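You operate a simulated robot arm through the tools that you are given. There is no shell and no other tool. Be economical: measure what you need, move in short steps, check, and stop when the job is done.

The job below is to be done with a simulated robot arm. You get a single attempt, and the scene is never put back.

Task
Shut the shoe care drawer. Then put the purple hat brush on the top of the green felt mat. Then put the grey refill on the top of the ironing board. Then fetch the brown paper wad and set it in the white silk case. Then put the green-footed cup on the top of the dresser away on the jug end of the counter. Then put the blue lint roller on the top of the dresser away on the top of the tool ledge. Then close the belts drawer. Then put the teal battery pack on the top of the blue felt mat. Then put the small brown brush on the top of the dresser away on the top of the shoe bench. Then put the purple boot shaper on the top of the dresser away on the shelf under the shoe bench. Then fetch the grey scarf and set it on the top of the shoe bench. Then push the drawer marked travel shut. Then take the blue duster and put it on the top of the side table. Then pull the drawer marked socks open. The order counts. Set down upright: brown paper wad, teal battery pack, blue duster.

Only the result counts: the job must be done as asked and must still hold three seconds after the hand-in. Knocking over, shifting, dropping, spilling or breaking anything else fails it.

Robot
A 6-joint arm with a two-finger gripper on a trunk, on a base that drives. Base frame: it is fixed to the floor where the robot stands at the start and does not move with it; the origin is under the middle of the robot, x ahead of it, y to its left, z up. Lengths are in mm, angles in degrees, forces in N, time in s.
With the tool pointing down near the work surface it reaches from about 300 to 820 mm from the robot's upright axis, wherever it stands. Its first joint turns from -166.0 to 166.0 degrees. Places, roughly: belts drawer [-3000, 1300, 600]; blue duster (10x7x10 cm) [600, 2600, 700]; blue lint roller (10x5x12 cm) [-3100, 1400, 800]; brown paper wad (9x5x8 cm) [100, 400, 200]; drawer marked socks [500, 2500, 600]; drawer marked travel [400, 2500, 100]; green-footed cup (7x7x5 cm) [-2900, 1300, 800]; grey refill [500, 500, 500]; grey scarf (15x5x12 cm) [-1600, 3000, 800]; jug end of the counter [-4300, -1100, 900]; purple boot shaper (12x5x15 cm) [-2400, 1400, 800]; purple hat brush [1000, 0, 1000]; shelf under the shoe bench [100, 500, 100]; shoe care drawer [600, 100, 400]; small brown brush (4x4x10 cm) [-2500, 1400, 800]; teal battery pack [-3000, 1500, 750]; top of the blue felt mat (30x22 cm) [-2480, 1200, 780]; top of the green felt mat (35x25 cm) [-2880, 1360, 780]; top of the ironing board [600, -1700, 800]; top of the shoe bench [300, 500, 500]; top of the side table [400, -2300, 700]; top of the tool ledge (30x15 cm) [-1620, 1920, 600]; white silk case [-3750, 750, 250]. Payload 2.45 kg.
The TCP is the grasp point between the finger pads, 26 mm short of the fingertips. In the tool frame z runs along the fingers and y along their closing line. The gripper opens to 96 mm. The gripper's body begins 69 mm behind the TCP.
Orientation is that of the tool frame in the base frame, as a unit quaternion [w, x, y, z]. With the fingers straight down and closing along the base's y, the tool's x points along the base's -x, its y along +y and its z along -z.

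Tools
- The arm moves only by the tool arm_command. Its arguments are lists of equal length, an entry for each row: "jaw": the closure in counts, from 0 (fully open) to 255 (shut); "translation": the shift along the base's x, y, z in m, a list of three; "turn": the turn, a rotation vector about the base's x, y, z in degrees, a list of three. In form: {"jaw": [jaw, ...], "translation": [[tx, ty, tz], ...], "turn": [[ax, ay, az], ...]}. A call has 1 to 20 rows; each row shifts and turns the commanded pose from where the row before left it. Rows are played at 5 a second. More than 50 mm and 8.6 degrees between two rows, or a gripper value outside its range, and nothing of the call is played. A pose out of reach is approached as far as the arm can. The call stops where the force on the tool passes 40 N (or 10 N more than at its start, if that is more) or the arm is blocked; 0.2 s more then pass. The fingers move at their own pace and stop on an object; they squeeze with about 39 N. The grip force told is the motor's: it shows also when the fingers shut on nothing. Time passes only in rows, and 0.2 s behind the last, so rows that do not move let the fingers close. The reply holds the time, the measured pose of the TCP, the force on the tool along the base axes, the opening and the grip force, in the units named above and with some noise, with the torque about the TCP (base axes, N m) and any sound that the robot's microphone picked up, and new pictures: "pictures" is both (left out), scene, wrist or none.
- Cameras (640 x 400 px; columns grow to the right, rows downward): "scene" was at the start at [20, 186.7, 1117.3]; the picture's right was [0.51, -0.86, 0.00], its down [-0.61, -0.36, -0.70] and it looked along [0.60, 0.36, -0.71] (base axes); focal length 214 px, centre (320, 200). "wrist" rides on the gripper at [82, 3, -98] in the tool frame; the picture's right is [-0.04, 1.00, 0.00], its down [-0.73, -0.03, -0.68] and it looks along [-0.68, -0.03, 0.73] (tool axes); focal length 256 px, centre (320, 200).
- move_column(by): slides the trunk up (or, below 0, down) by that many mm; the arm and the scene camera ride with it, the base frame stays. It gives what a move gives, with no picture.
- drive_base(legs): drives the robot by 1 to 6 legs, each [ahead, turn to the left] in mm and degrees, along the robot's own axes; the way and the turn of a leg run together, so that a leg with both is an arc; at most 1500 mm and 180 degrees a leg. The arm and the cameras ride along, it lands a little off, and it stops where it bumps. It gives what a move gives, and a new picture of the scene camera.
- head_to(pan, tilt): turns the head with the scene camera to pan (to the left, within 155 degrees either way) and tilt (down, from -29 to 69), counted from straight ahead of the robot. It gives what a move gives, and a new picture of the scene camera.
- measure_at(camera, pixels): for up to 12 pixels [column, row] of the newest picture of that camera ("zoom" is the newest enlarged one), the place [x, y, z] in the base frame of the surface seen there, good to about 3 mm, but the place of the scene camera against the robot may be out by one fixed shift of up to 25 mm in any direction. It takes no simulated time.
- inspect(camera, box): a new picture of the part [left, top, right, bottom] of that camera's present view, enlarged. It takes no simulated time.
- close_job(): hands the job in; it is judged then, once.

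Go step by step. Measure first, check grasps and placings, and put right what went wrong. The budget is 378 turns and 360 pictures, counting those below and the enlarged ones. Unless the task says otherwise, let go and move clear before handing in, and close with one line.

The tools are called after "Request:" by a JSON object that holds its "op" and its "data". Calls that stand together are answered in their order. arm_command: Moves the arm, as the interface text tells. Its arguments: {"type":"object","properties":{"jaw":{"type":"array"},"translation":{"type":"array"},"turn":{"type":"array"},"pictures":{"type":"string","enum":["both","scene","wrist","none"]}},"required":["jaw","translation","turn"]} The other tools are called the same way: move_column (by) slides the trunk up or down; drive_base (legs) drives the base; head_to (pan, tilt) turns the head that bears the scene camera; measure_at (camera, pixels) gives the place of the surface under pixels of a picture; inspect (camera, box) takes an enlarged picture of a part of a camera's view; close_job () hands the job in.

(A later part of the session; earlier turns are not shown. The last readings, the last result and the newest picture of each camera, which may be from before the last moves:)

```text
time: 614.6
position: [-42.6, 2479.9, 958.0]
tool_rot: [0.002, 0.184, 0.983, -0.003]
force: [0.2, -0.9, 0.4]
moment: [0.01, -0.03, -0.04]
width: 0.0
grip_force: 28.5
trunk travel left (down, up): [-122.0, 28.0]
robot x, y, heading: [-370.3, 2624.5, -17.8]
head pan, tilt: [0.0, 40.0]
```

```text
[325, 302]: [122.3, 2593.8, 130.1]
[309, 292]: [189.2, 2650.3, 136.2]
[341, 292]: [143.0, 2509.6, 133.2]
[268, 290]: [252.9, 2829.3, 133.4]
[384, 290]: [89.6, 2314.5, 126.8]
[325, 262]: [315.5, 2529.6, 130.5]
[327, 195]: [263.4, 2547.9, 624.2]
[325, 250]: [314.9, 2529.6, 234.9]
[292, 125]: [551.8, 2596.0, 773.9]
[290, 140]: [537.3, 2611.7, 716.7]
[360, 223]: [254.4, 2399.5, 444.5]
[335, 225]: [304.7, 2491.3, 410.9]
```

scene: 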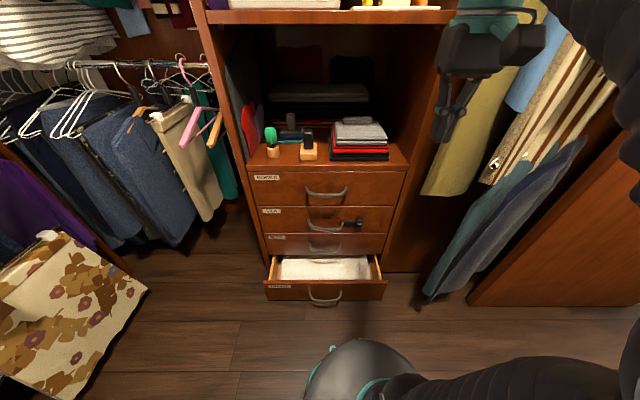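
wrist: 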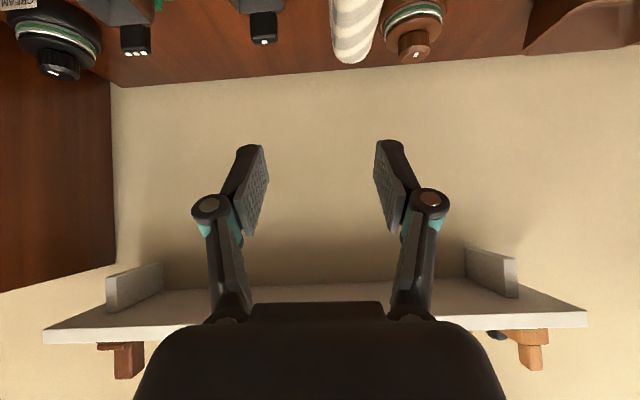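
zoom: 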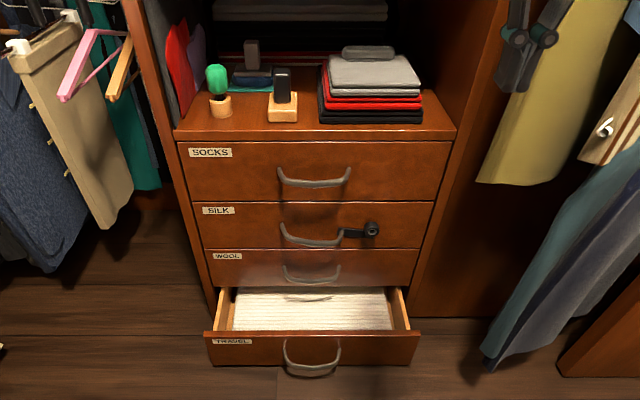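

The travel drawer is the open bottom one, with its handle at about (117,2607,115). I'll back up 150 mm, lower the trunk, and bring the closed fingers down in front of its handle.

Request:
{"op": "drive_base", "data": {"legs": [[-150, 0]]}}

Request:
{"op": "move_column", "data": {"by": -122}}

Request:
{"op": "arm_command", "data": {"jaw": [255, 255, 255, 255, 255, 255, 255, 255, 255, 255, 255, 255, 255, 255, 255, 255], "translation": [[0.015, 0.0065, -0.043], [0.015, 0.0065, -0.043], [0.015, 0.0065, -0.043], [0.015, 0.0065, -0.043], [0.015, 0.0065, -0.043], [0.015, 0.0065, -0.043], [0.015, 0.0065, -0.043], [0.015, 0.0065, -0.043], [0.015, 0.0065, -0.043], [0.015, 0.0065, -0.043], [0.015, 0.0065, -0.043], [0.015, 0.0065, -0.043], [0.015, 0.0065, -0.043], [0.015, 0.0065, -0.043], [0.015, 0.0065, -0.043], [0, 0, 0]], "turn": [[0, 0, 1], [0, 0, 1], [0, 0, 1], [0, 0, 0.8], [0, 0, 0], [0, 0, 0], [0, 0, 0], [0, 0, 0], [0, 0, 0], [0, 0, 0], [0, 0, 0], [0, 0, 0], [0, 0, 0], [0, 0, 0], [0, 0, 0], [0, 0, 0]]}}

```text
time: 616.0
position: [-185.5, 2525.2, 957.2]
tool_rot: [0.003, 0.185, 0.983, -0.003]
force: [0.6, -0.3, 0.2]
moment: [-0.03, 0.03, -0.01]
width: 0.2
grip_force: 28.2
trunk travel left (down, up): [-122.0, 28.0]
robot x, y, heading: [-515.3, 2667.6, -18.0]
head pan, tilt: [0.0, 40.0]
```

scene: 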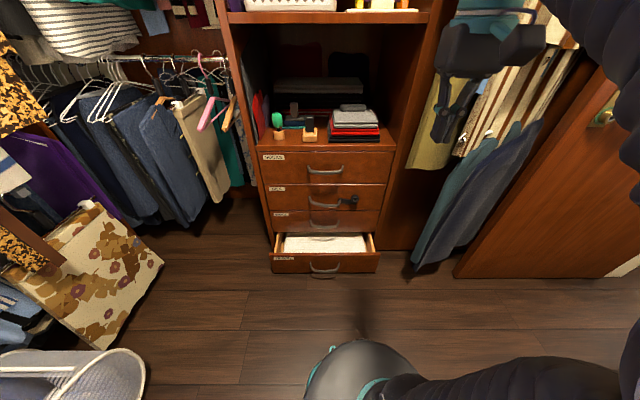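

```text
time: 617.5
position: [-184.6, 2525.1, 835.7]
tool_rot: [0.002, 0.185, 0.983, -0.003]
force: [-0.4, -0.3, 0.2]
moment: [0.0, 0.01, -0.03]
width: 0.0
grip_force: 28.7
trunk travel left (down, up): [0.0, 150.0]
robot x, y, heading: [-512.8, 2668.7, -18.0]
head pan, tilt: [0.0, 40.0]
```

```text
time: 620.9
position: [38.5, 2625.3, 188.4]
tool_rot: [0.002, 0.152, 0.988, -0.003]
force: [-0.2, 0.6, -0.5]
moment: [-0.01, 0.0, 0.01]
width: 0.0
grip_force: 28.4
trunk travel left (down, up): [0.0, 150.0]
robot x, y, heading: [-509.8, 2667.7, -18.0]
head pan, tilt: [0.0, 40.0]
```

scene: 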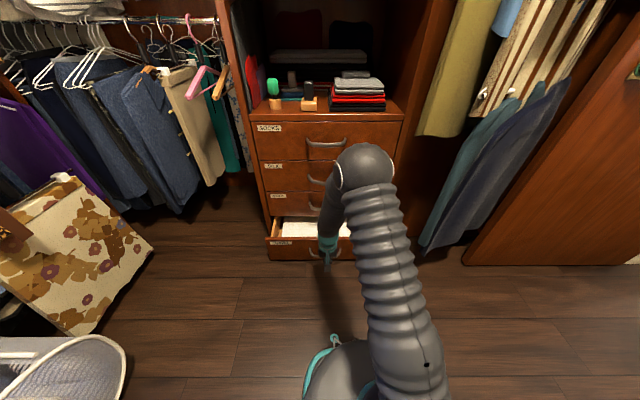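
wrist: 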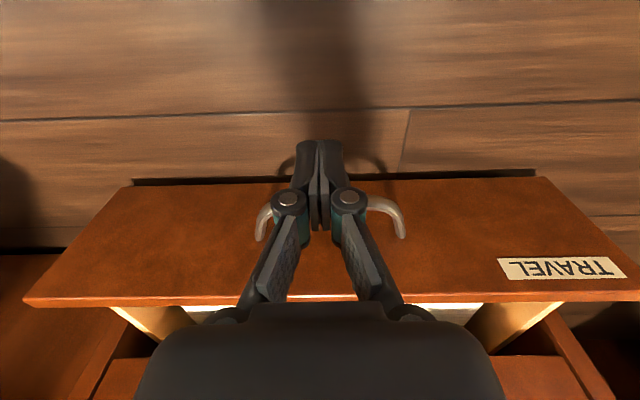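

Request:
{"op": "measure_at", "data": {"camera": "wrist", "pixels": [[395, 215], [262, 215], [375, 203], [200, 230], [450, 230], [150, 290]]}}

Request:
{"op": "arm_command", "data": {"jaw": [255, 255, 255], "translation": [[0, 0, -0.03], [0, 0, -0.035], [0, 0, 0]], "turn": [[0, 0, 0], [0, 0, 0], [0, 0, 0]], "pictures": "wrist"}}

```text
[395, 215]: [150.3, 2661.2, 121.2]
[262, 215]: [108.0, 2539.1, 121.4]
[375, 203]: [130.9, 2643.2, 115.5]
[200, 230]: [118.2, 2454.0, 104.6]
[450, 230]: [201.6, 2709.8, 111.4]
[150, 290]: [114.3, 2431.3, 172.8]
```

```text
time: 621.7
position: [40.7, 2623.1, 123.9]
tool_rot: [0.001, 0.151, 0.988, -0.002]
force: [0.1, -1.1, 0.4]
moment: [0.01, 0.0, -0.02]
width: 0.0
grip_force: 28.3
trunk travel left (down, up): [0.0, 150.0]
robot x, y, heading: [-515.8, 2671.0, -18.1]
head pan, tilt: [0.0, 40.0]
```

wrist: 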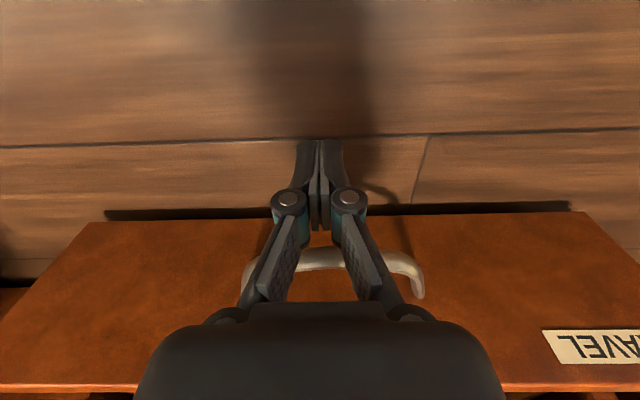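

Request:
{"op": "head_to", "data": {"pan": 5, "tilt": 45}}

Request:
{"op": "inspect", "data": {"camera": "scene", "box": [250, 80, 450, 240]}}

```text
time: 622.4
position: [40.5, 2624.7, 123.7]
tool_rot: [0.001, 0.151, 0.988, -0.003]
force: [0.1, -0.1, 0.8]
moment: [-0.01, 0.0, 0.0]
width: 0.4
grip_force: 28.5
trunk travel left (down, up): [0.0, 150.0]
robot x, y, heading: [-513.0, 2664.4, -17.8]
head pan, tilt: [5.0, 45.0]
```

scene: 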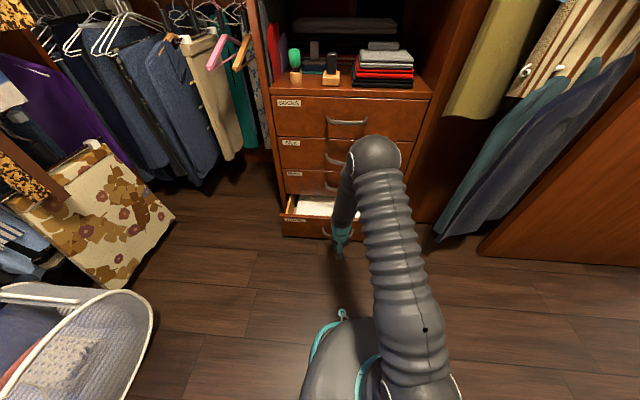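

```text
2.50 times, centred on (350, 160) of scene
```

zoom: 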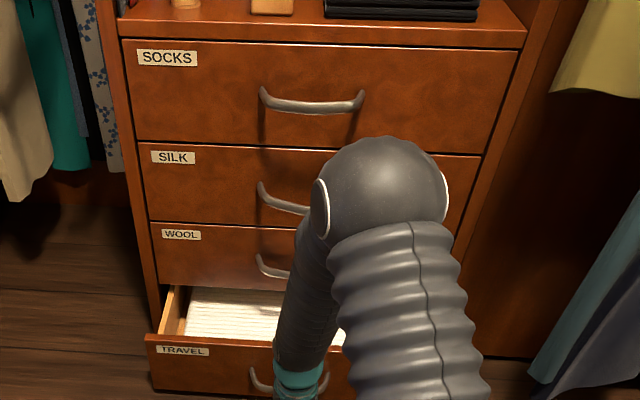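

Request:
{"op": "measure_at", "data": {"camera": "zoom", "pixels": [[310, 105], [264, 95], [360, 95], [200, 90], [280, 205], [262, 190], [200, 195], [268, 270], [260, 260], [200, 260], [180, 370], [200, 32]]}}

```text
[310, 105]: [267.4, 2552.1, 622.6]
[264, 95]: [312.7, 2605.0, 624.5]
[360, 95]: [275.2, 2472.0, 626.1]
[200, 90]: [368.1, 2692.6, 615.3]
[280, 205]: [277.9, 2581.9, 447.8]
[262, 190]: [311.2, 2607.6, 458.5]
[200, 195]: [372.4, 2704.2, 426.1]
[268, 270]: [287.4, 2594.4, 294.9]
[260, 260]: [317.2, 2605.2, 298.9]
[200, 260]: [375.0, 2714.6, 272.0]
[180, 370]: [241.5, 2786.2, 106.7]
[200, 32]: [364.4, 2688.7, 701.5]
```

When shut, the upper handles would meet a vertical wrist, so I'll tilt the tool back 20° first and then push.

Request:
{"op": "arm_command", "data": {"jaw": [255, 255, 255, 255], "translation": [[0.014, -0.0045, 0], [0.014, -0.0045, 0], [0.01, -0.003, 0], [0, 0, 0]], "turn": [[-2.09, -6.68, 0], [-2.09, -6.68, 0], [-2.09, -6.68, 0], [0, 0, 0]], "pictures": "wrist"}}

```text
time: 623.4
position: [58.0, 2606.5, 122.5]
tool_rot: [0.11, 0.153, 0.981, -0.042]
force: [-0.6, -0.7, -0.3]
moment: [-0.01, -0.01, 0.02]
width: 0.1
grip_force: 28.6
out of reach, approached as far as the arm can: row 2, 3
trunk travel left (down, up): [0.0, 150.0]
robot x, y, heading: [-511.3, 2669.9, -18.1]
head pan, tilt: [5.0, 45.0]
```

wrist: 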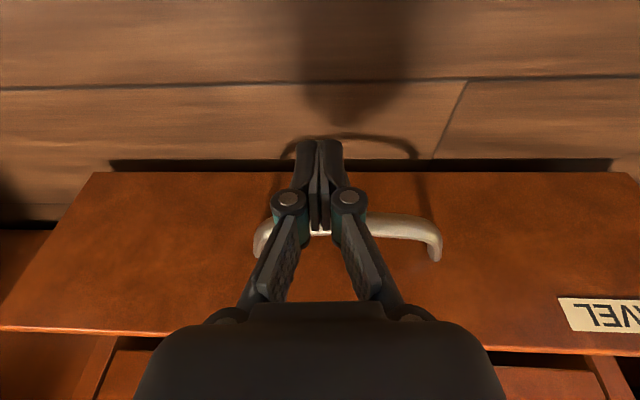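

Request:
{"op": "arm_command", "data": {"jaw": [255, 255, 255, 255, 255, 255, 255, 255], "translation": [[0.022, 0.002, 0], [0.021, 0.0, 0], [0.019, -0.006, 0], [0.019, -0.006, 0], [0.019, -0.006, 0], [0.019, -0.006, 0], [0.019, -0.006, 0], [0, 0, 0]], "turn": [[0, 0, 0], [0, 0, 0], [0, 0, 0], [0, 0, 0], [-1.2, -3.8, 0], [-1.2, -3.8, 0], [0, 0, 0], [0, 0, 0]]}}

```text
time: 625.2
position: [198.7, 2578.7, 124.0]
tool_rot: [0.179, 0.153, 0.971, -0.052]
force: [0.5, 0.1, 0.2]
moment: [0.01, 0.0, 0.0]
width: 0.0
grip_force: 28.8
trunk travel left (down, up): [0.0, 150.0]
robot x, y, heading: [-511.1, 2669.1, -17.9]
head pan, tilt: [5.0, 45.0]
```

scene: 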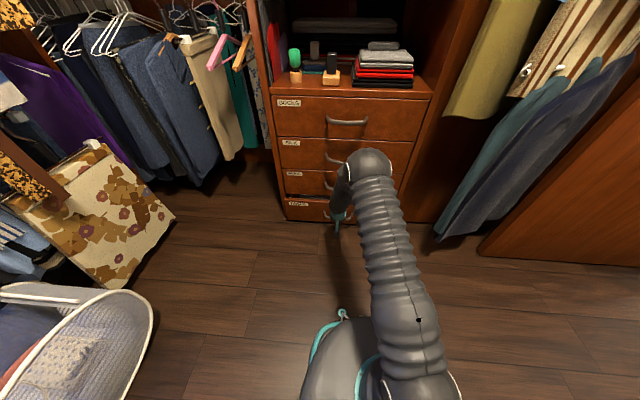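
wrist: 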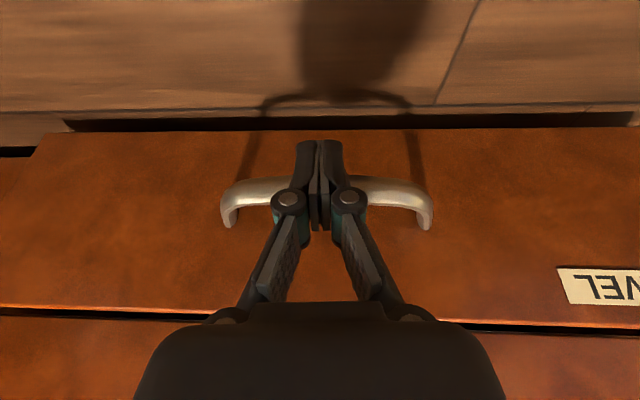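

Request:
{"op": "arm_command", "data": {"jaw": [255, 255, 255, 255, 255, 255, 255, 255, 255, 255], "translation": [[0.0114, -0.0036, 0], [0.0114, -0.0036, 0], [0.0114, -0.0036, 0], [0.0076, -0.0024, 0], [0.0076, -0.0024, 0], [0.0076, -0.0024, 0], [0.0076, -0.0024, 0], [0.0076, -0.0024, 0], [0.0076, -0.0024, 0], [0.0076, -0.0024, 0]], "turn": [[0, 0, 0], [0, 0, 0], [0, 0, 0], [0, 0, 0], [0, 0, 0], [0, 0, 0], [0, 0, 0], [0, 0, 0], [0, 0, 0], [0, 0, 0]]}}

```text
time: 626.4
position: [239.1, 2565.6, 119.7]
tool_rot: [0.171, 0.153, 0.972, -0.053]
force: [0.2, 0.0, -0.7]
moment: [-0.01, 0.02, 0.0]
width: 0.0
grip_force: 27.9
trunk travel left (down, up): [0.0, 150.0]
robot x, y, heading: [-511.8, 2669.1, -17.6]
head pan, tilt: [5.0, 45.0]
stopped in row 6: the force on the tool passed its limit at 51 N (the readings are from after the stop); the commanded pose is now the measured one
```

scene: 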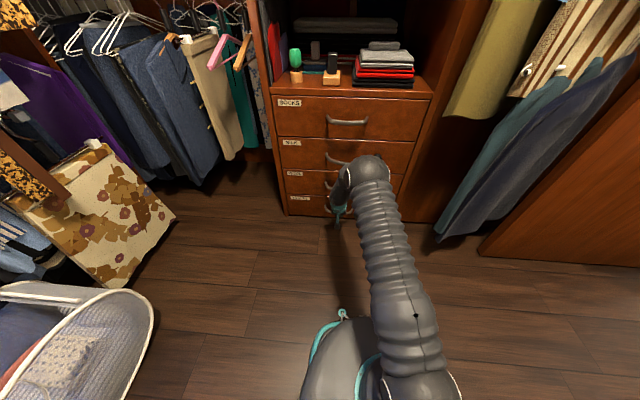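
wrist: 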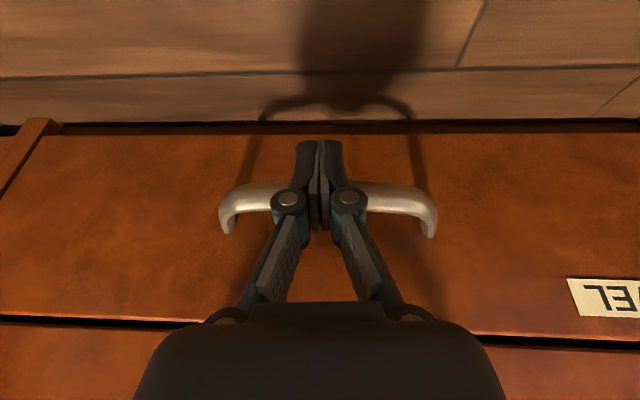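

Request:
{"op": "measure_at", "data": {"camera": "wrist", "pixels": [[120, 250], [500, 250], [80, 350], [560, 370], [20, 200], [40, 130]]}}

Request:
{"op": "arm_command", "data": {"jaw": [255, 255, 255], "translation": [[0.005, -0.0015, 0], [0.005, -0.0015, 0], [0.005, -0.0015, 0]], "turn": [[0, 0, 0], [0, 0, 0], [0, 0, 0]], "pictures": "none"}}

```text
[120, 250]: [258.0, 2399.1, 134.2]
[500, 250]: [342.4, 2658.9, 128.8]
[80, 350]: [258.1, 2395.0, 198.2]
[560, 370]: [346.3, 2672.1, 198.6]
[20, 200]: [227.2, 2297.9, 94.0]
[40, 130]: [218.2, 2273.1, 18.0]
```

```text
time: 627.0
position: [240.9, 2563.7, 113.8]
tool_rot: [0.162, 0.153, 0.973, -0.056]
force: [-0.9, 0.2, -0.5]
moment: [0.03, 0.0, 0.0]
width: 0.1
grip_force: 28.0
trunk travel left (down, up): [0.0, 150.0]
robot x, y, heading: [-511.8, 2671.0, -17.7]
head pan, tilt: [5.0, 45.0]
stopped in row 2: the force on the tool passed its limit at 47 N (the readings are from after the stop); the commanded pose is now the measured one
```

The travel face is flush with the drawer above (u≈-470 for both), so it's shut. I'll back off, level the tool, and raise everything to look at the duster.

Request:
{"op": "arm_command", "data": {"jaw": [255, 255, 255, 255, 255, 255, 255, 255, 255, 255, 255, 255, 255], "translation": [[-0.019, 0.006, 0.0], [-0.03, 0.009, 0.0], [-0.045, 0.014, 0.01], [-0.045, 0.014, 0.01], [-0.03, 0.01, 0.03], [0, 0, 0.045], [0, 0, 0.045], [0, 0, 0.045], [0, 0, 0.045], [0, 0, 0.045], [0, 0, 0.045], [0, 0, 0.045], [0, 0, 0.045]], "turn": [[0, 0, 0], [0, 0, 0], [0, 0, 0], [2.0, 6.3, 0], [2.0, 6.3, 0], [2.0, 6.3, 0], [0, 0, 0], [0, 0, 0], [0, 0, 0], [0, 0, 0], [0, 0, 0], [0, 0, 0], [0, 0, 0]], "pictures": "none"}}

Request:
{"op": "move_column", "data": {"by": 150}}

Request:
{"op": "head_to", "data": {"pan": 5, "tilt": 30}}

Request:
{"op": "inspect", "data": {"camera": "scene", "box": [260, 60, 440, 230]}}

```text
time: 629.8
position: [72.0, 2615.7, 525.1]
tool_rot: [-0.007, 0.15, 0.988, -0.029]
force: [1.2, 0.0, -0.2]
moment: [0.01, 0.05, 0.0]
width: 0.0
grip_force: 28.3
trunk travel left (down, up): [0.0, 150.0]
robot x, y, heading: [-514.0, 2667.8, -17.7]
head pan, tilt: [5.0, 45.0]
```

```text
time: 631.5
position: [72.4, 2615.6, 676.1]
tool_rot: [-0.007, 0.149, 0.988, -0.029]
force: [-0.2, 1.4, 0.4]
moment: [-0.02, 0.0, -0.02]
width: 0.0
grip_force: 28.2
trunk travel left (down, up): [-150.0, 0.0]
robot x, y, heading: [-515.6, 2668.4, -17.5]
head pan, tilt: [5.0, 45.0]
```

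```text
time: 632.3
position: [71.8, 2615.5, 675.5]
tool_rot: [-0.007, 0.149, 0.988, -0.029]
force: [0.1, -0.4, 0.0]
moment: [0.02, -0.02, 0.0]
width: 0.0
grip_force: 28.3
trunk travel left (down, up): [-150.0, 0.0]
robot x, y, heading: [-516.0, 2668.5, -17.9]
head pan, tilt: [5.0, 30.0]
```

scene: 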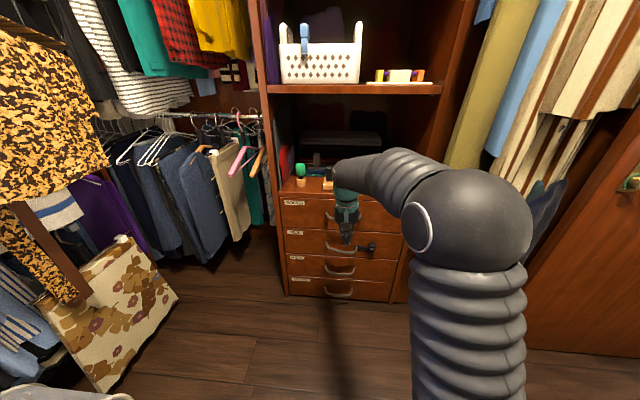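

```text
2.35 times, centred on (350, 145) of scene
```

zoom: 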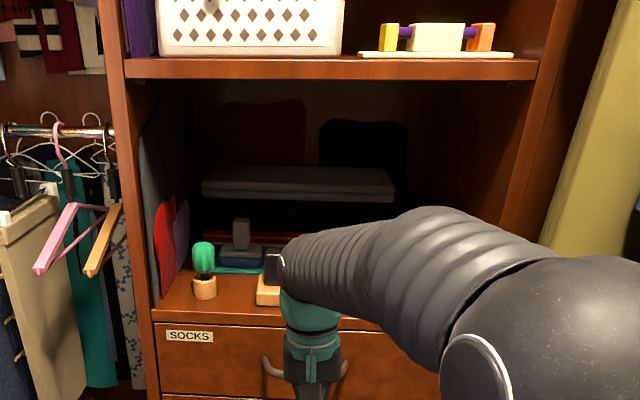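

Request:
{"op": "arm_command", "data": {"jaw": [255, 255, 255, 255, 255, 255, 255], "translation": [[-0.022, -0.03, 0.028], [-0.022, -0.03, 0.028], [-0.022, -0.03, 0.028], [-0.022, -0.03, 0.028], [-0.022, -0.03, 0.028], [-0.022, -0.03, 0.028], [-0.022, -0.03, 0.028]], "turn": [[0, 0, 0], [0, 0, 0], [0, 0, 0], [0, 0, 0], [0, 0, 0], [0, 0, 0], [0, 0, 0]], "pictures": "none"}}

Request:
{"op": "head_to", "data": {"pan": 8, "tilt": 25}}

Request:
{"op": "inspect", "data": {"camera": "scene", "box": [270, 120, 430, 230]}}

```text
time: 633.9
position: [-82.4, 2404.8, 870.7]
tool_rot: [-0.007, 0.149, 0.988, -0.029]
force: [-1.2, -0.4, 0.1]
moment: [-0.04, -0.02, 0.02]
width: 0.0
grip_force: 28.8
trunk travel left (down, up): [-150.0, 0.0]
robot x, y, heading: [-515.0, 2673.3, -17.7]
head pan, tilt: [5.0, 30.0]
```

```text
time: 634.6
position: [-81.9, 2406.4, 870.8]
tool_rot: [-0.007, 0.15, 0.988, -0.029]
force: [0.4, -0.6, 0.7]
moment: [0.0, 0.01, 0.04]
width: 0.0
grip_force: 28.6
trunk travel left (down, up): [-150.0, 0.0]
robot x, y, heading: [-515.9, 2669.4, -17.6]
head pan, tilt: [8.0, 25.0]
```

scene: 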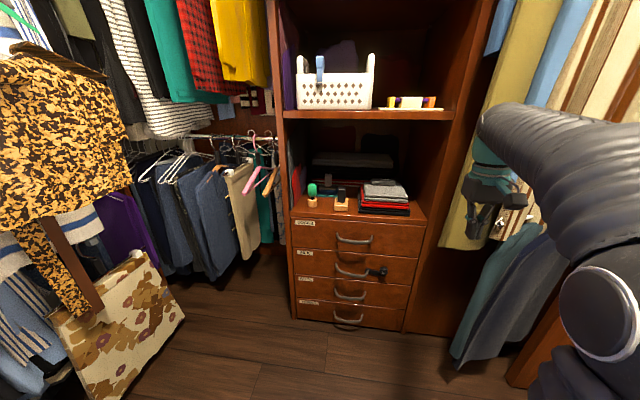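

```text
3.64 times, centred on (350, 175) of scene
```

zoom: 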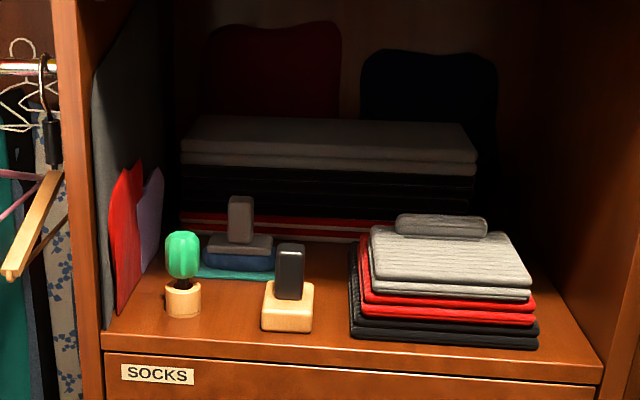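

Request:
{"op": "measure_at", "data": {"camera": "zoom", "pixels": [[240, 225], [228, 215], [252, 215], [240, 198], [208, 255], [272, 262], [240, 265], [205, 240], [182, 255], [184, 300], [290, 270], [287, 310]]}}

```text
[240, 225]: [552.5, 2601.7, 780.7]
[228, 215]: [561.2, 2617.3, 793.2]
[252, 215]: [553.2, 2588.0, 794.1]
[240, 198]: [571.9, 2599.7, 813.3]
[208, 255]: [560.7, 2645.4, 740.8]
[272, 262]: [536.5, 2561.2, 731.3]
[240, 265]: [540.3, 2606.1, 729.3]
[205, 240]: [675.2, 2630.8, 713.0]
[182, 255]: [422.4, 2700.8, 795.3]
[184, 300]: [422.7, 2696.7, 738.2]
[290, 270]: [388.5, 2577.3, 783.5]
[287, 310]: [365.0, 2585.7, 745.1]
```

Request:
{"op": "measure_at", "data": {"camera": "zoom", "pixels": [[182, 233], [199, 255], [290, 246], [304, 270], [277, 270], [310, 300], [200, 290], [170, 255], [240, 245], [215, 262]]}}

Request:
{"op": "measure_at", "data": {"camera": "scene", "pixels": [[340, 116], [360, 120], [400, 117], [300, 210], [420, 215], [330, 215]]}}

```text
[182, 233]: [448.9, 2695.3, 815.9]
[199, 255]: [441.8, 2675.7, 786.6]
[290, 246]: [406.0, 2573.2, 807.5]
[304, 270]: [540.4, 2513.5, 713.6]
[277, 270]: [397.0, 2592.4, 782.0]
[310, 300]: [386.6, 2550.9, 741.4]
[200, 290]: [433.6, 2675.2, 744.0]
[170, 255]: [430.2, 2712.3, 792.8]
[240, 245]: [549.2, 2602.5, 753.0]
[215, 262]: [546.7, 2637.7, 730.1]
```

```text
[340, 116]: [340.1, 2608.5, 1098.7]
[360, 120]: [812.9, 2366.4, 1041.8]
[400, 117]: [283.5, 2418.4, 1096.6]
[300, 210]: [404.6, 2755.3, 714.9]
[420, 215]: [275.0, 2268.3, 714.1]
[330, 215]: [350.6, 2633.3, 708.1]
```

Request:
{"op": "measure_at", "data": {"camera": "scene", "pixels": [[230, 210], [195, 230], [260, 200], [140, 250], [120, 300], [60, 130], [180, 140], [110, 190]]}}

```text
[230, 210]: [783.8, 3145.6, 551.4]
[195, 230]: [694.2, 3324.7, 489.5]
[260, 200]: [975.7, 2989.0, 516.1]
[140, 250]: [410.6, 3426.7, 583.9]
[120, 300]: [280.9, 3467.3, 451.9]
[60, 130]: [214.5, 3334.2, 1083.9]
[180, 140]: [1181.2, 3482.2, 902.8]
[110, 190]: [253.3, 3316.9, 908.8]
```

The garments are all beyond v≈3150, so the sidestep is safe. I'll move the base to line up with the blue duster.

Request:
{"op": "drive_base", "data": {"legs": [[0, 52], [292, 0], [0, -52]]}}

Request:
{"op": "move_column", "data": {"by": -150}}

Request:
{"op": "head_to", "data": {"pan": 5, "tilt": 25}}

```text
time: 641.2
position: [163.6, 2572.6, 870.7]
tool_rot: [-0.008, 0.149, 0.988, -0.029]
force: [-0.5, -0.2, 0.2]
moment: [0.02, 0.01, 0.0]
width: 0.0
grip_force: 28.6
trunk travel left (down, up): [-150.0, 0.0]
robot x, y, heading: [-266.9, 2837.1, -17.6]
head pan, tilt: [8.0, 25.0]
```

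scene: 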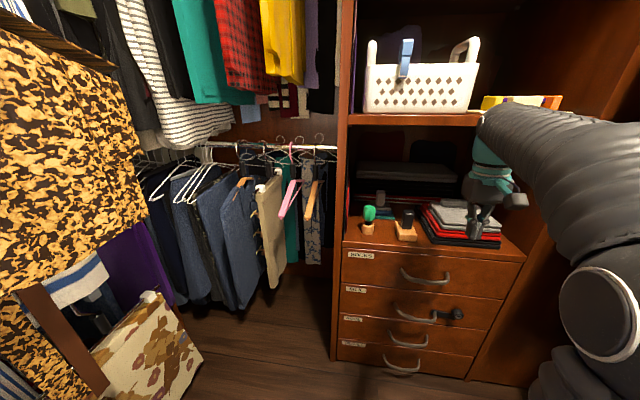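

```text
time: 643.0
position: [162.9, 2572.8, 720.9]
tool_rot: [-0.007, 0.15, 0.988, -0.029]
force: [0.3, -0.4, 0.4]
moment: [0.03, 0.01, -0.01]
width: 0.0
grip_force: 28.3
trunk travel left (down, up): [0.0, 150.0]
robot x, y, heading: [-271.2, 2838.3, -17.4]
head pan, tilt: [8.0, 25.0]
```

```text
time: 643.6
position: [162.9, 2573.6, 721.3]
tool_rot: [-0.007, 0.149, 0.988, -0.029]
force: [0.9, 0.5, -0.4]
moment: [0.01, 0.02, 0.0]
width: 0.1
grip_force: 28.9
trunk travel left (down, up): [0.0, 150.0]
robot x, y, heading: [-269.4, 2837.0, -17.6]
head pan, tilt: [5.0, 25.0]
```

scene: 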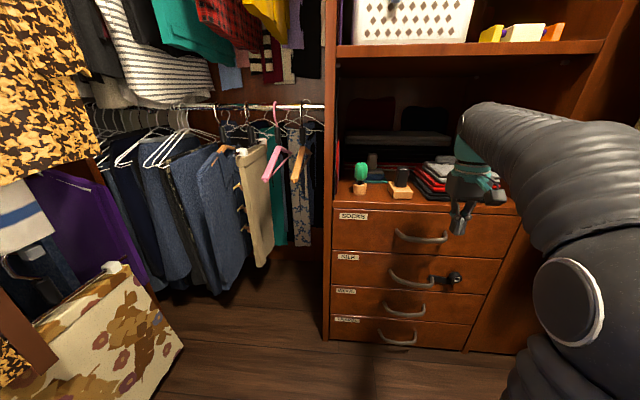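

Request:
{"op": "arm_command", "data": {"jaw": [120, 120, 120, 120, 120, 120], "translation": [[0.006, 0.03, 0.032], [0.013, 0.028, 0.032], [0.02, 0.026, 0.032], [0.028, 0.024, 0.032], [0.03, 0.022, 0.031], [0, 0, 0]], "turn": [[-1.45, -7.5, 0], [-1.45, -7.5, 0], [-1.45, -7.5, 0], [-1.45, -7.5, 0], [0, 0, 0], [0, 0, 0]]}}

```text
time: 645.0
position: [259.2, 2705.2, 881.8]
tool_rot: [0.257, 0.151, 0.954, -0.039]
force: [0.1, -0.1, 0.1]
moment: [0.01, 0.02, 0.05]
width: 50.8
grip_force: 0.1
trunk travel left (down, up): [0.0, 150.0]
robot x, y, heading: [-267.8, 2840.4, -18.0]
head pan, tilt: [5.0, 25.0]
```

scene: 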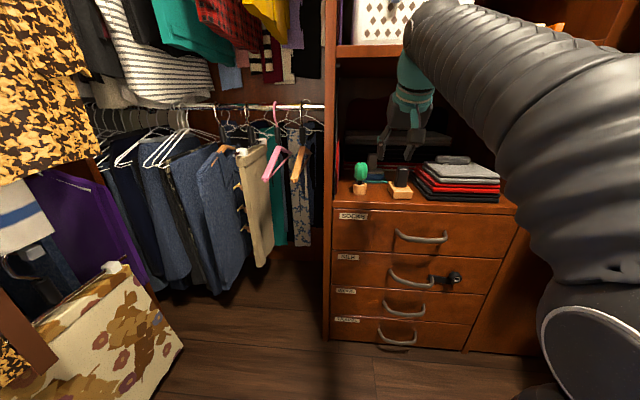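
wrist: 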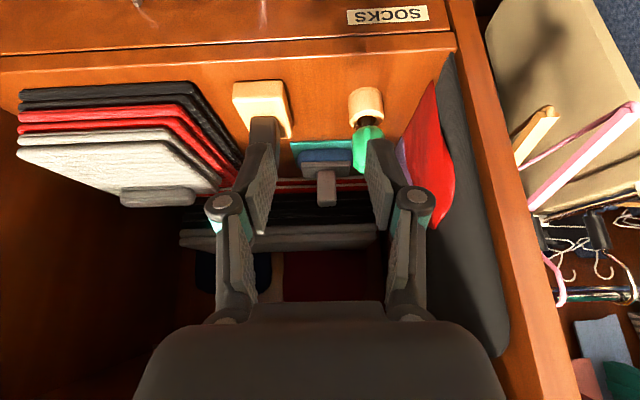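

Request:
{"op": "measure_at", "data": {"camera": "wrist", "pixels": [[352, 130], [357, 110], [383, 130], [277, 120], [265, 130], [325, 190], [317, 185], [335, 185], [326, 172], [288, 100], [325, 160], [305, 157], [348, 157]]}}

```text
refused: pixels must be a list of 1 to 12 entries
```

Request:
{"op": "measure_at", "data": {"camera": "wrist", "pixels": [[354, 132], [357, 110], [368, 135], [274, 122], [264, 130], [325, 190], [318, 185], [334, 185], [326, 174], [325, 160], [305, 157], [348, 157]]}}

Request:
{"op": "inspect", "data": {"camera": "wrist", "box": [220, 60, 420, 220]}}

```text
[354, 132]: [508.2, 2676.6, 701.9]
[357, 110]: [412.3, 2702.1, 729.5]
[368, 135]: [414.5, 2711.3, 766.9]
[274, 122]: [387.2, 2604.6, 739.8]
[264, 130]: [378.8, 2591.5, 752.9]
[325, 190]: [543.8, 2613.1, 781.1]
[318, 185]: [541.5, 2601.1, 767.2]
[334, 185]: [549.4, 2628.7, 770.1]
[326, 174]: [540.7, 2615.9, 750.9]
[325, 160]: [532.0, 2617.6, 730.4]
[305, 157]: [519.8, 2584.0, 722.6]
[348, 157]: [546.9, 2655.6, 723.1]
```

```text
2.50 times, centred on (320, 140) of wrist
```

zoom: 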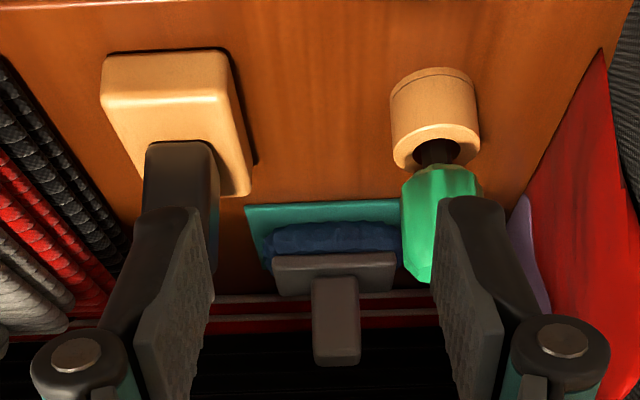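

The corridor between the brushes is v 2600–2696, and the duster handle is at v≈2657, u≈-262. I'll enter low between the brushes with the fingers narrowed.

Request:
{"op": "arm_command", "data": {"jaw": [125, 125, 125, 125, 125, 125, 125], "translation": [[-0.0012, -0.0038, -0.04], [-0.0012, -0.0038, -0.038], [0.0445, -0.014, 0], [0.0445, -0.014, 0], [0.0445, -0.014, 0], [0, 0, 0], [0, 0, 0]], "turn": [[0, 0, 0], [0, 0, 0], [0, 0, 0], [0, 0, 0], [0, 0, 0], [0, 0, 0], [0, 0, 0]]}}

```text
time: 646.6
position: [391.7, 2651.1, 804.9]
tool_rot: [0.256, 0.152, 0.954, -0.038]
force: [-0.5, -0.3, -0.2]
moment: [0.01, -0.03, 0.03]
width: 48.9
grip_force: 0.0
trunk travel left (down, up): [0.0, 150.0]
robot x, y, heading: [-269.2, 2837.1, -17.4]
head pan, tilt: [5.0, 25.0]
```

scene: 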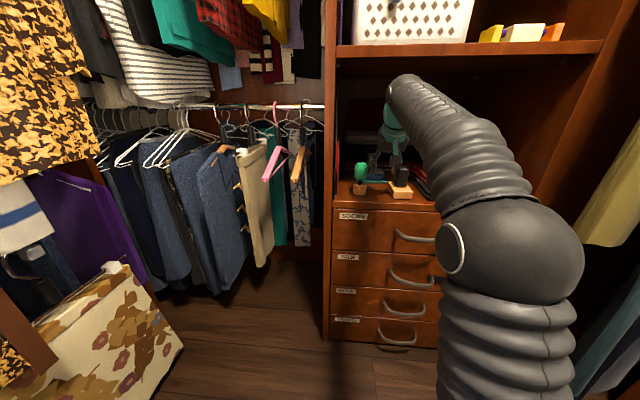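
wrist: 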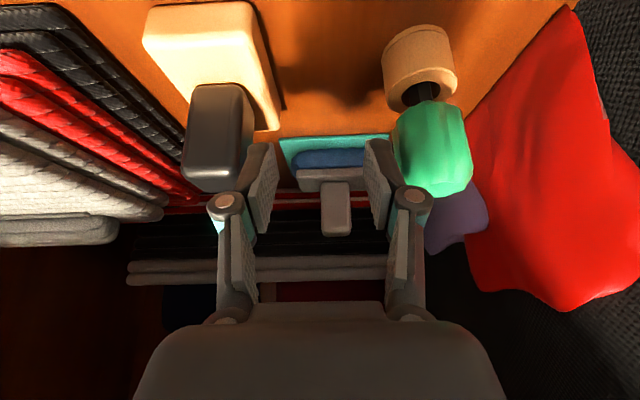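

Request:
{"op": "measure_at", "data": {"camera": "wrist", "pixels": [[400, 150], [398, 135], [410, 180], [250, 150], [247, 110], [390, 160], [262, 180], [335, 210], [322, 205], [349, 205]]}}

```text
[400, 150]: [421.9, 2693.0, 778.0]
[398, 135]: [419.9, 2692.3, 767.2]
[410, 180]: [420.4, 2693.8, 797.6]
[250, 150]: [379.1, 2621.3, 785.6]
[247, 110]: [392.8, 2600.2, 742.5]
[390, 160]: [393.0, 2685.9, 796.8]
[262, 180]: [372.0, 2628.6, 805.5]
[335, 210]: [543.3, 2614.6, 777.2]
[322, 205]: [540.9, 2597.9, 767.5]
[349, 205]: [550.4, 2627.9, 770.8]
```

About 15 mm clear on each side. I'll continue in to the handle and close.

Request:
{"op": "arm_command", "data": {"jaw": [125, 125, 125, 125, 125], "translation": [[0.0445, -0.013, 0], [0.0445, -0.012, -0.004], [0.038, -0.008, -0.013], [0.0375, -0.008, -0.013], [0, 0, 0]], "turn": [[0, 0, 0], [0, 0, 0], [0, 0, 0], [0, 0, 0], [0, 0, 0]]}}

```text
time: 647.8
position: [519.9, 2625.6, 754.9]
tool_rot: [0.258, 0.152, 0.953, -0.039]
force: [-1.9, -1.3, 16.2]
moment: [-0.26, -0.26, -0.1]
width: 48.4
grip_force: 0.1
out of reach, approached as far as the arm can: row 3, 4
trunk travel left (down, up): [0.0, 150.0]
robot x, y, heading: [-267.5, 2832.1, -17.6]
head pan, tilt: [5.0, 25.0]
```

scene: 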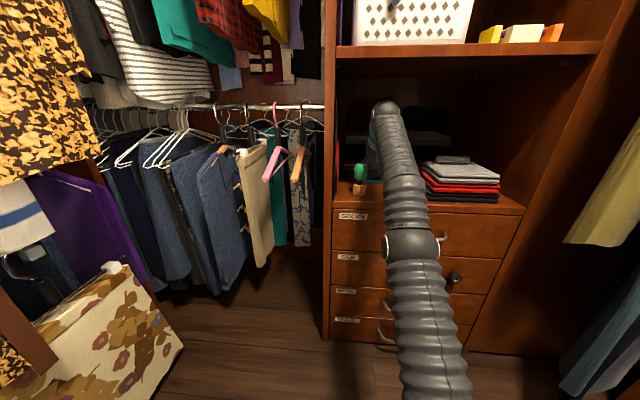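
wrist: 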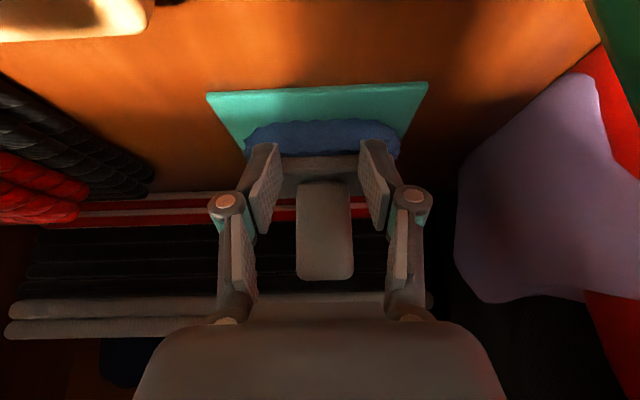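

The arm reached its limit and touched the base plate lightly. I'll lift 15 mm, then drive the base forward 40 mm.

Request:
{"op": "arm_command", "data": {"jaw": [125, 125], "translation": [[-0.004, 0.001, 0.012], [-0.004, 0.001, 0.01]], "turn": [[0, 0, 0], [0, 0, 0]], "pictures": "none"}}

Request:
{"op": "drive_base", "data": {"legs": [[42, 0]]}}

Request:
{"op": "arm_command", "data": {"jaw": [125], "translation": [[0, 0, 0]], "turn": [[0, 0, 0]], "pictures": "wrist"}}

```text
time: 648.4
position: [505.6, 2627.3, 769.2]
tool_rot: [0.255, 0.151, 0.954, -0.039]
force: [-0.4, 0.2, 0.6]
moment: [-0.01, -0.03, 0.0]
width: 49.0
grip_force: 0.1
out of reach, approached as far as the arm can: row 1, 2
trunk travel left (down, up): [0.0, 150.0]
robot x, y, heading: [-265.9, 2836.1, -17.6]
head pan, tilt: [5.0, 25.0]
```

```text
time: 649.3
position: [548.1, 2614.4, 769.2]
tool_rot: [0.256, 0.152, 0.954, -0.038]
force: [-0.5, -0.3, -1.1]
moment: [0.0, -0.02, 0.02]
width: 49.2
grip_force: 0.1
trunk travel left (down, up): [0.0, 150.0]
robot x, y, heading: [-227.5, 2819.1, -17.6]
head pan, tilt: [5.0, 25.0]
```

scene: 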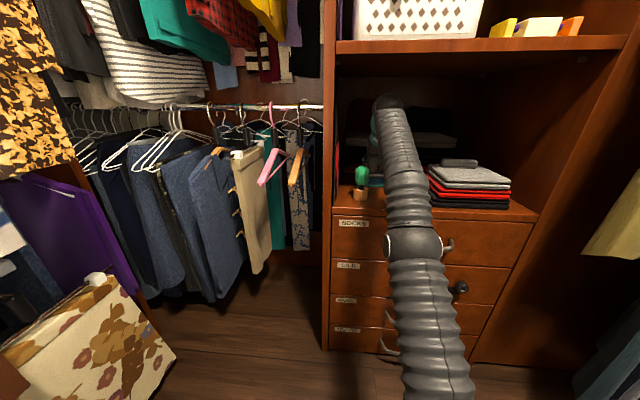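

```text
time: 649.7
position: [547.0, 2613.0, 770.0]
tool_rot: [0.257, 0.152, 0.954, -0.038]
force: [0.2, -0.3, 0.1]
moment: [-0.02, -0.02, 0.01]
width: 49.1
grip_force: 0.0
trunk travel left (down, up): [0.0, 150.0]
robot x, y, heading: [-230.8, 2824.6, -18.0]
head pan, tilt: [5.0, 25.0]
```

wrist: 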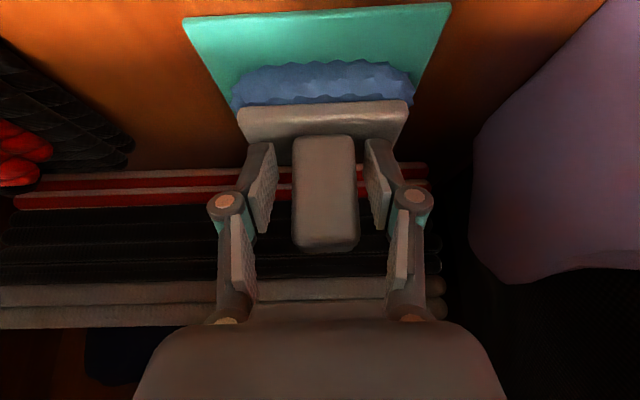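

Request:
{"op": "drive_base", "data": {"legs": [[10, 0]]}}

Request:
{"op": "arm_command", "data": {"jaw": [255, 255, 255, 255], "translation": [[0, 0, 0], [0, 0, 0], [0, 0, 0], [0, 0, 0]], "turn": [[0, 0, 0], [0, 0, 0], [0, 0, 0], [0, 0, 0]], "pictures": "wrist"}}

```text
time: 650.5
position: [557.9, 2610.4, 769.2]
tool_rot: [0.256, 0.151, 0.954, -0.038]
force: [-0.6, 0.9, 0.3]
moment: [0.0, 0.0, 0.01]
width: 48.9
grip_force: 0.1
trunk travel left (down, up): [0.0, 150.0]
robot x, y, heading: [-220.9, 2818.4, -17.6]
head pan, tilt: [5.0, 25.0]
```

scene: 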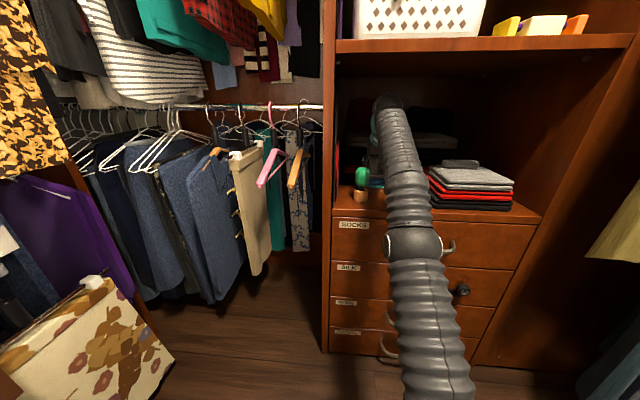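

```text
time: 651.5
position: [557.4, 2610.5, 769.7]
tool_rot: [0.256, 0.151, 0.954, -0.038]
force: [1.0, 1.6, 3.6]
moment: [-0.11, -0.07, 0.01]
width: 33.2
grip_force: 38.9
trunk travel left (down, up): [0.0, 150.0]
robot x, y, heading: [-220.2, 2821.2, -17.5]
head pan, tilt: [5.0, 25.0]
```

wrist: 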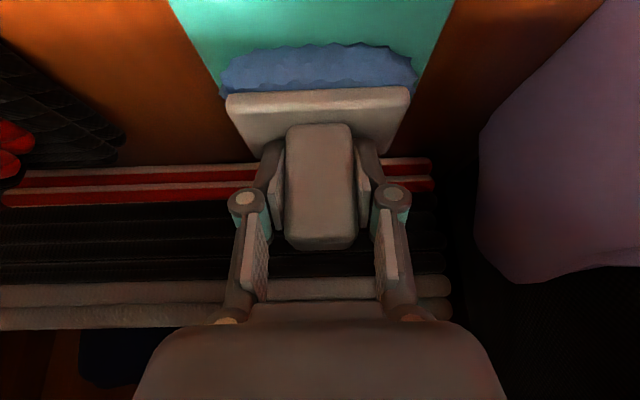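

Gripped at 33.2 mm. The duster is wider than the gap between the brushes, so it must go over them while the wrist stays under the shelf above. I'll lift slightly, pull back 75 mm and tilt to 60°, then rise.

Request:
{"op": "arm_command", "data": {"jaw": [255, 255, 255, 255, 255, 255, 255], "translation": [[0, 0, 0.012], [-0.0172, 0.0054, 0.006], [-0.0172, 0.0054, 0.006], [-0.0172, 0.0054, 0.006], [-0.0172, 0.0054, 0.006], [0, 0, 0], [0, 0, 0]], "turn": [[0, 0, 0], [-2.24, -7.16, 0], [-2.24, -7.16, 0], [-2.24, -7.16, 0], [-2.24, -7.16, 0], [0, 0, 0], [0, 0, 0]]}}

```text
time: 653.1
position: [480.4, 2633.4, 801.0]
tool_rot: [0.496, 0.136, 0.855, -0.073]
force: [1.0, 0.1, -0.9]
moment: [0.02, 0.02, 0.0]
width: 33.4
grip_force: 39.0
out of reach, approached as far as the arm can: row 1
trunk travel left (down, up): [0.0, 150.0]
robot x, y, heading: [-217.6, 2820.8, -17.7]
head pan, tilt: [5.0, 25.0]
```

scene: 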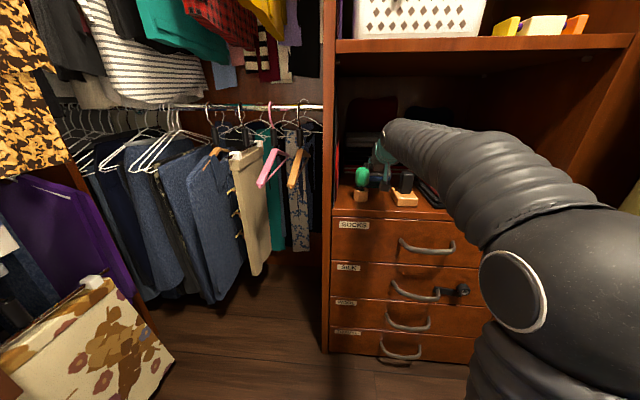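
wrist: 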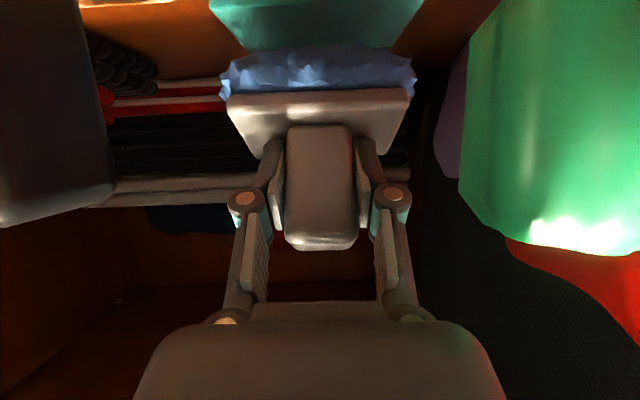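

The duster is just behind the brushes with the camera in front of them. I'll rise straight up 90 mm.

Request:
{"op": "arm_command", "data": {"jaw": [255, 255, 255, 255, 255], "translation": [[0.003, -0.001, 0.022], [0, 0, 0.025], [0, 0, 0.025], [0, 0, 0.022], [0, 0, 0]], "turn": [[0, 0, 0], [0, 0, 0], [0, 0, 0], [0, 0, 0], [0, 0, 0]]}}

```text
time: 654.3
position: [485.4, 2630.9, 893.9]
tool_rot: [0.495, 0.136, 0.855, -0.073]
force: [0.9, 0.2, -0.2]
moment: [0.01, 0.02, 0.03]
width: 33.2
grip_force: 39.4
trunk travel left (down, up): [0.0, 150.0]
robot x, y, heading: [-216.4, 2818.0, -17.9]
head pan, tilt: [5.0, 25.0]
```

scene: 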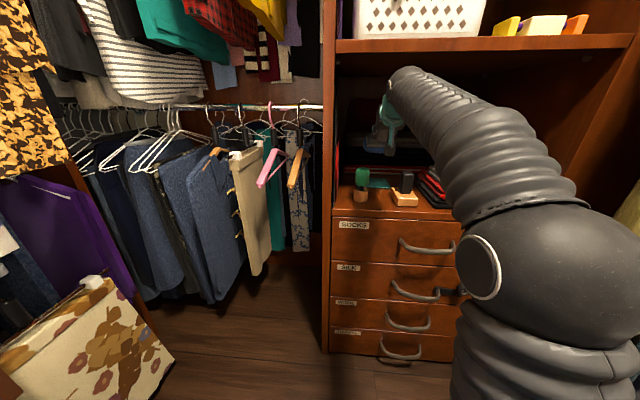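
wrist: 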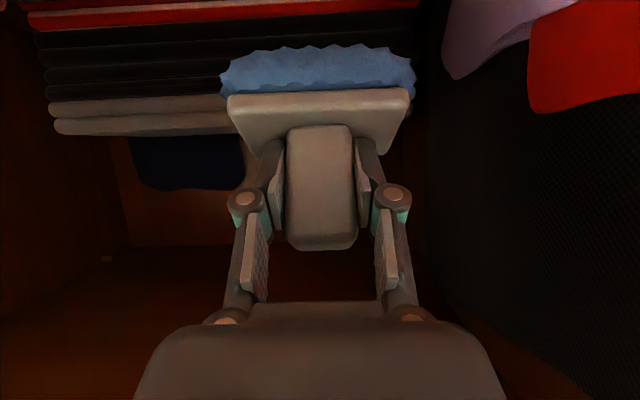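

Clear above the brushes (bottom about 818 against tops at 801). I'll reverse the base 250 mm.

Request:
{"op": "drive_base", "data": {"legs": [[-250, 0]]}}

Request:
{"op": "inspect", "data": {"camera": "scene", "box": [280, 120, 480, 240]}}

```text
time: 656.1
position: [249.1, 2705.6, 894.4]
tool_rot: [0.495, 0.136, 0.855, -0.073]
force: [0.3, 0.8, -1.1]
moment: [-0.03, 0.01, -0.04]
width: 33.0
grip_force: 39.1
trunk travel left (down, up): [0.0, 150.0]
robot x, y, heading: [-451.5, 2896.6, -17.7]
head pan, tilt: [5.0, 25.0]
```

scene: 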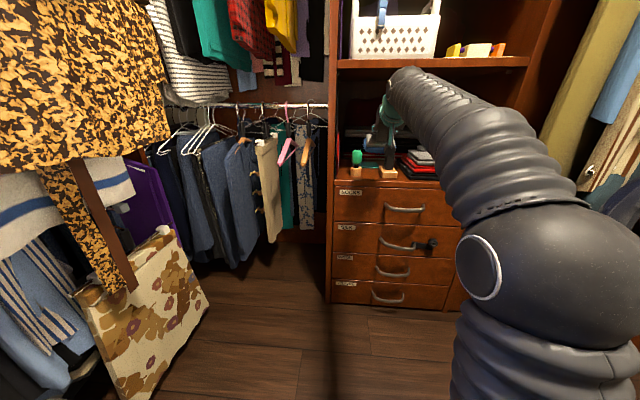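

```text
3.20 times, centred on (380, 180) of scene
```

zoom: 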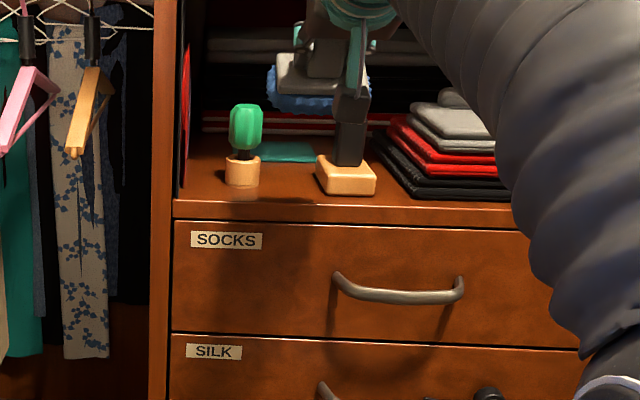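

Both brushes are undisturbed. I'll un-tilt for carrying, tuck, and raise the trunk.

Request:
{"op": "arm_command", "data": {"jaw": [255, 255, 255, 255, 255, 255, 255, 255, 255, 255], "translation": [[-0.02, 0.006, 0], [-0.03, 0.01, 0], [-0.03, 0.01, 0], [-0.035, 0.011, 0], [-0.035, 0.011, 0], [-0.035, 0.011, 0], [-0.035, 0.011, 0], [-0.035, 0.011, 0], [-0.03, 0.01, 0], [0, 0, 0]], "turn": [[2.24, 7.16, 0], [2.24, 7.16, 0], [2.24, 7.16, 0], [2.24, 7.16, 0], [2.24, 7.16, 0], [2.24, 7.16, 0], [2.24, 7.16, 0], [2.24, 7.16, 0], [0, 0, 0], [0, 0, 0]], "pictures": "wrist"}}

Request:
{"op": "move_column", "data": {"by": 150}}

```text
time: 658.3
position: [-41.7, 2797.9, 858.6]
tool_rot: [0.0, 0.158, 0.987, 0.0]
force: [0.3, 1.6, -0.9]
moment: [-0.04, 0.0, 0.02]
width: 32.8
grip_force: 38.9
out of reach, approached as far as the arm can: row 8
trunk travel left (down, up): [0.0, 150.0]
robot x, y, heading: [-453.8, 2892.7, -17.8]
head pan, tilt: [5.0, 25.0]
```

wrist: 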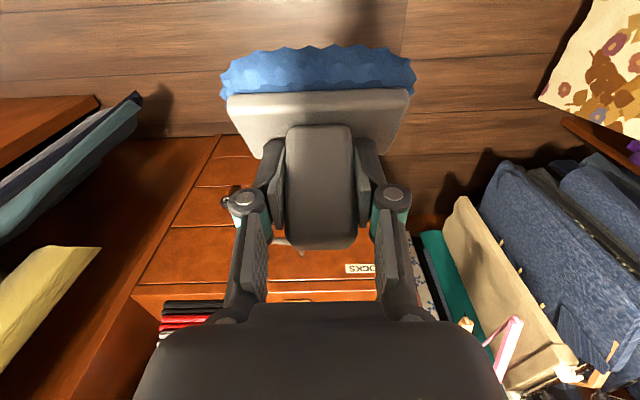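

```text
time: 660.0
position: [-40.8, 2798.2, 1008.0]
tool_rot: [0.0, 0.157, 0.988, -0.001]
force: [0.1, -0.4, -1.2]
moment: [-0.01, -0.01, -0.01]
width: 33.0
grip_force: 39.5
trunk travel left (down, up): [-150.0, 0.0]
robot x, y, heading: [-456.5, 2897.3, -17.6]
head pan, tilt: [5.0, 25.0]
```

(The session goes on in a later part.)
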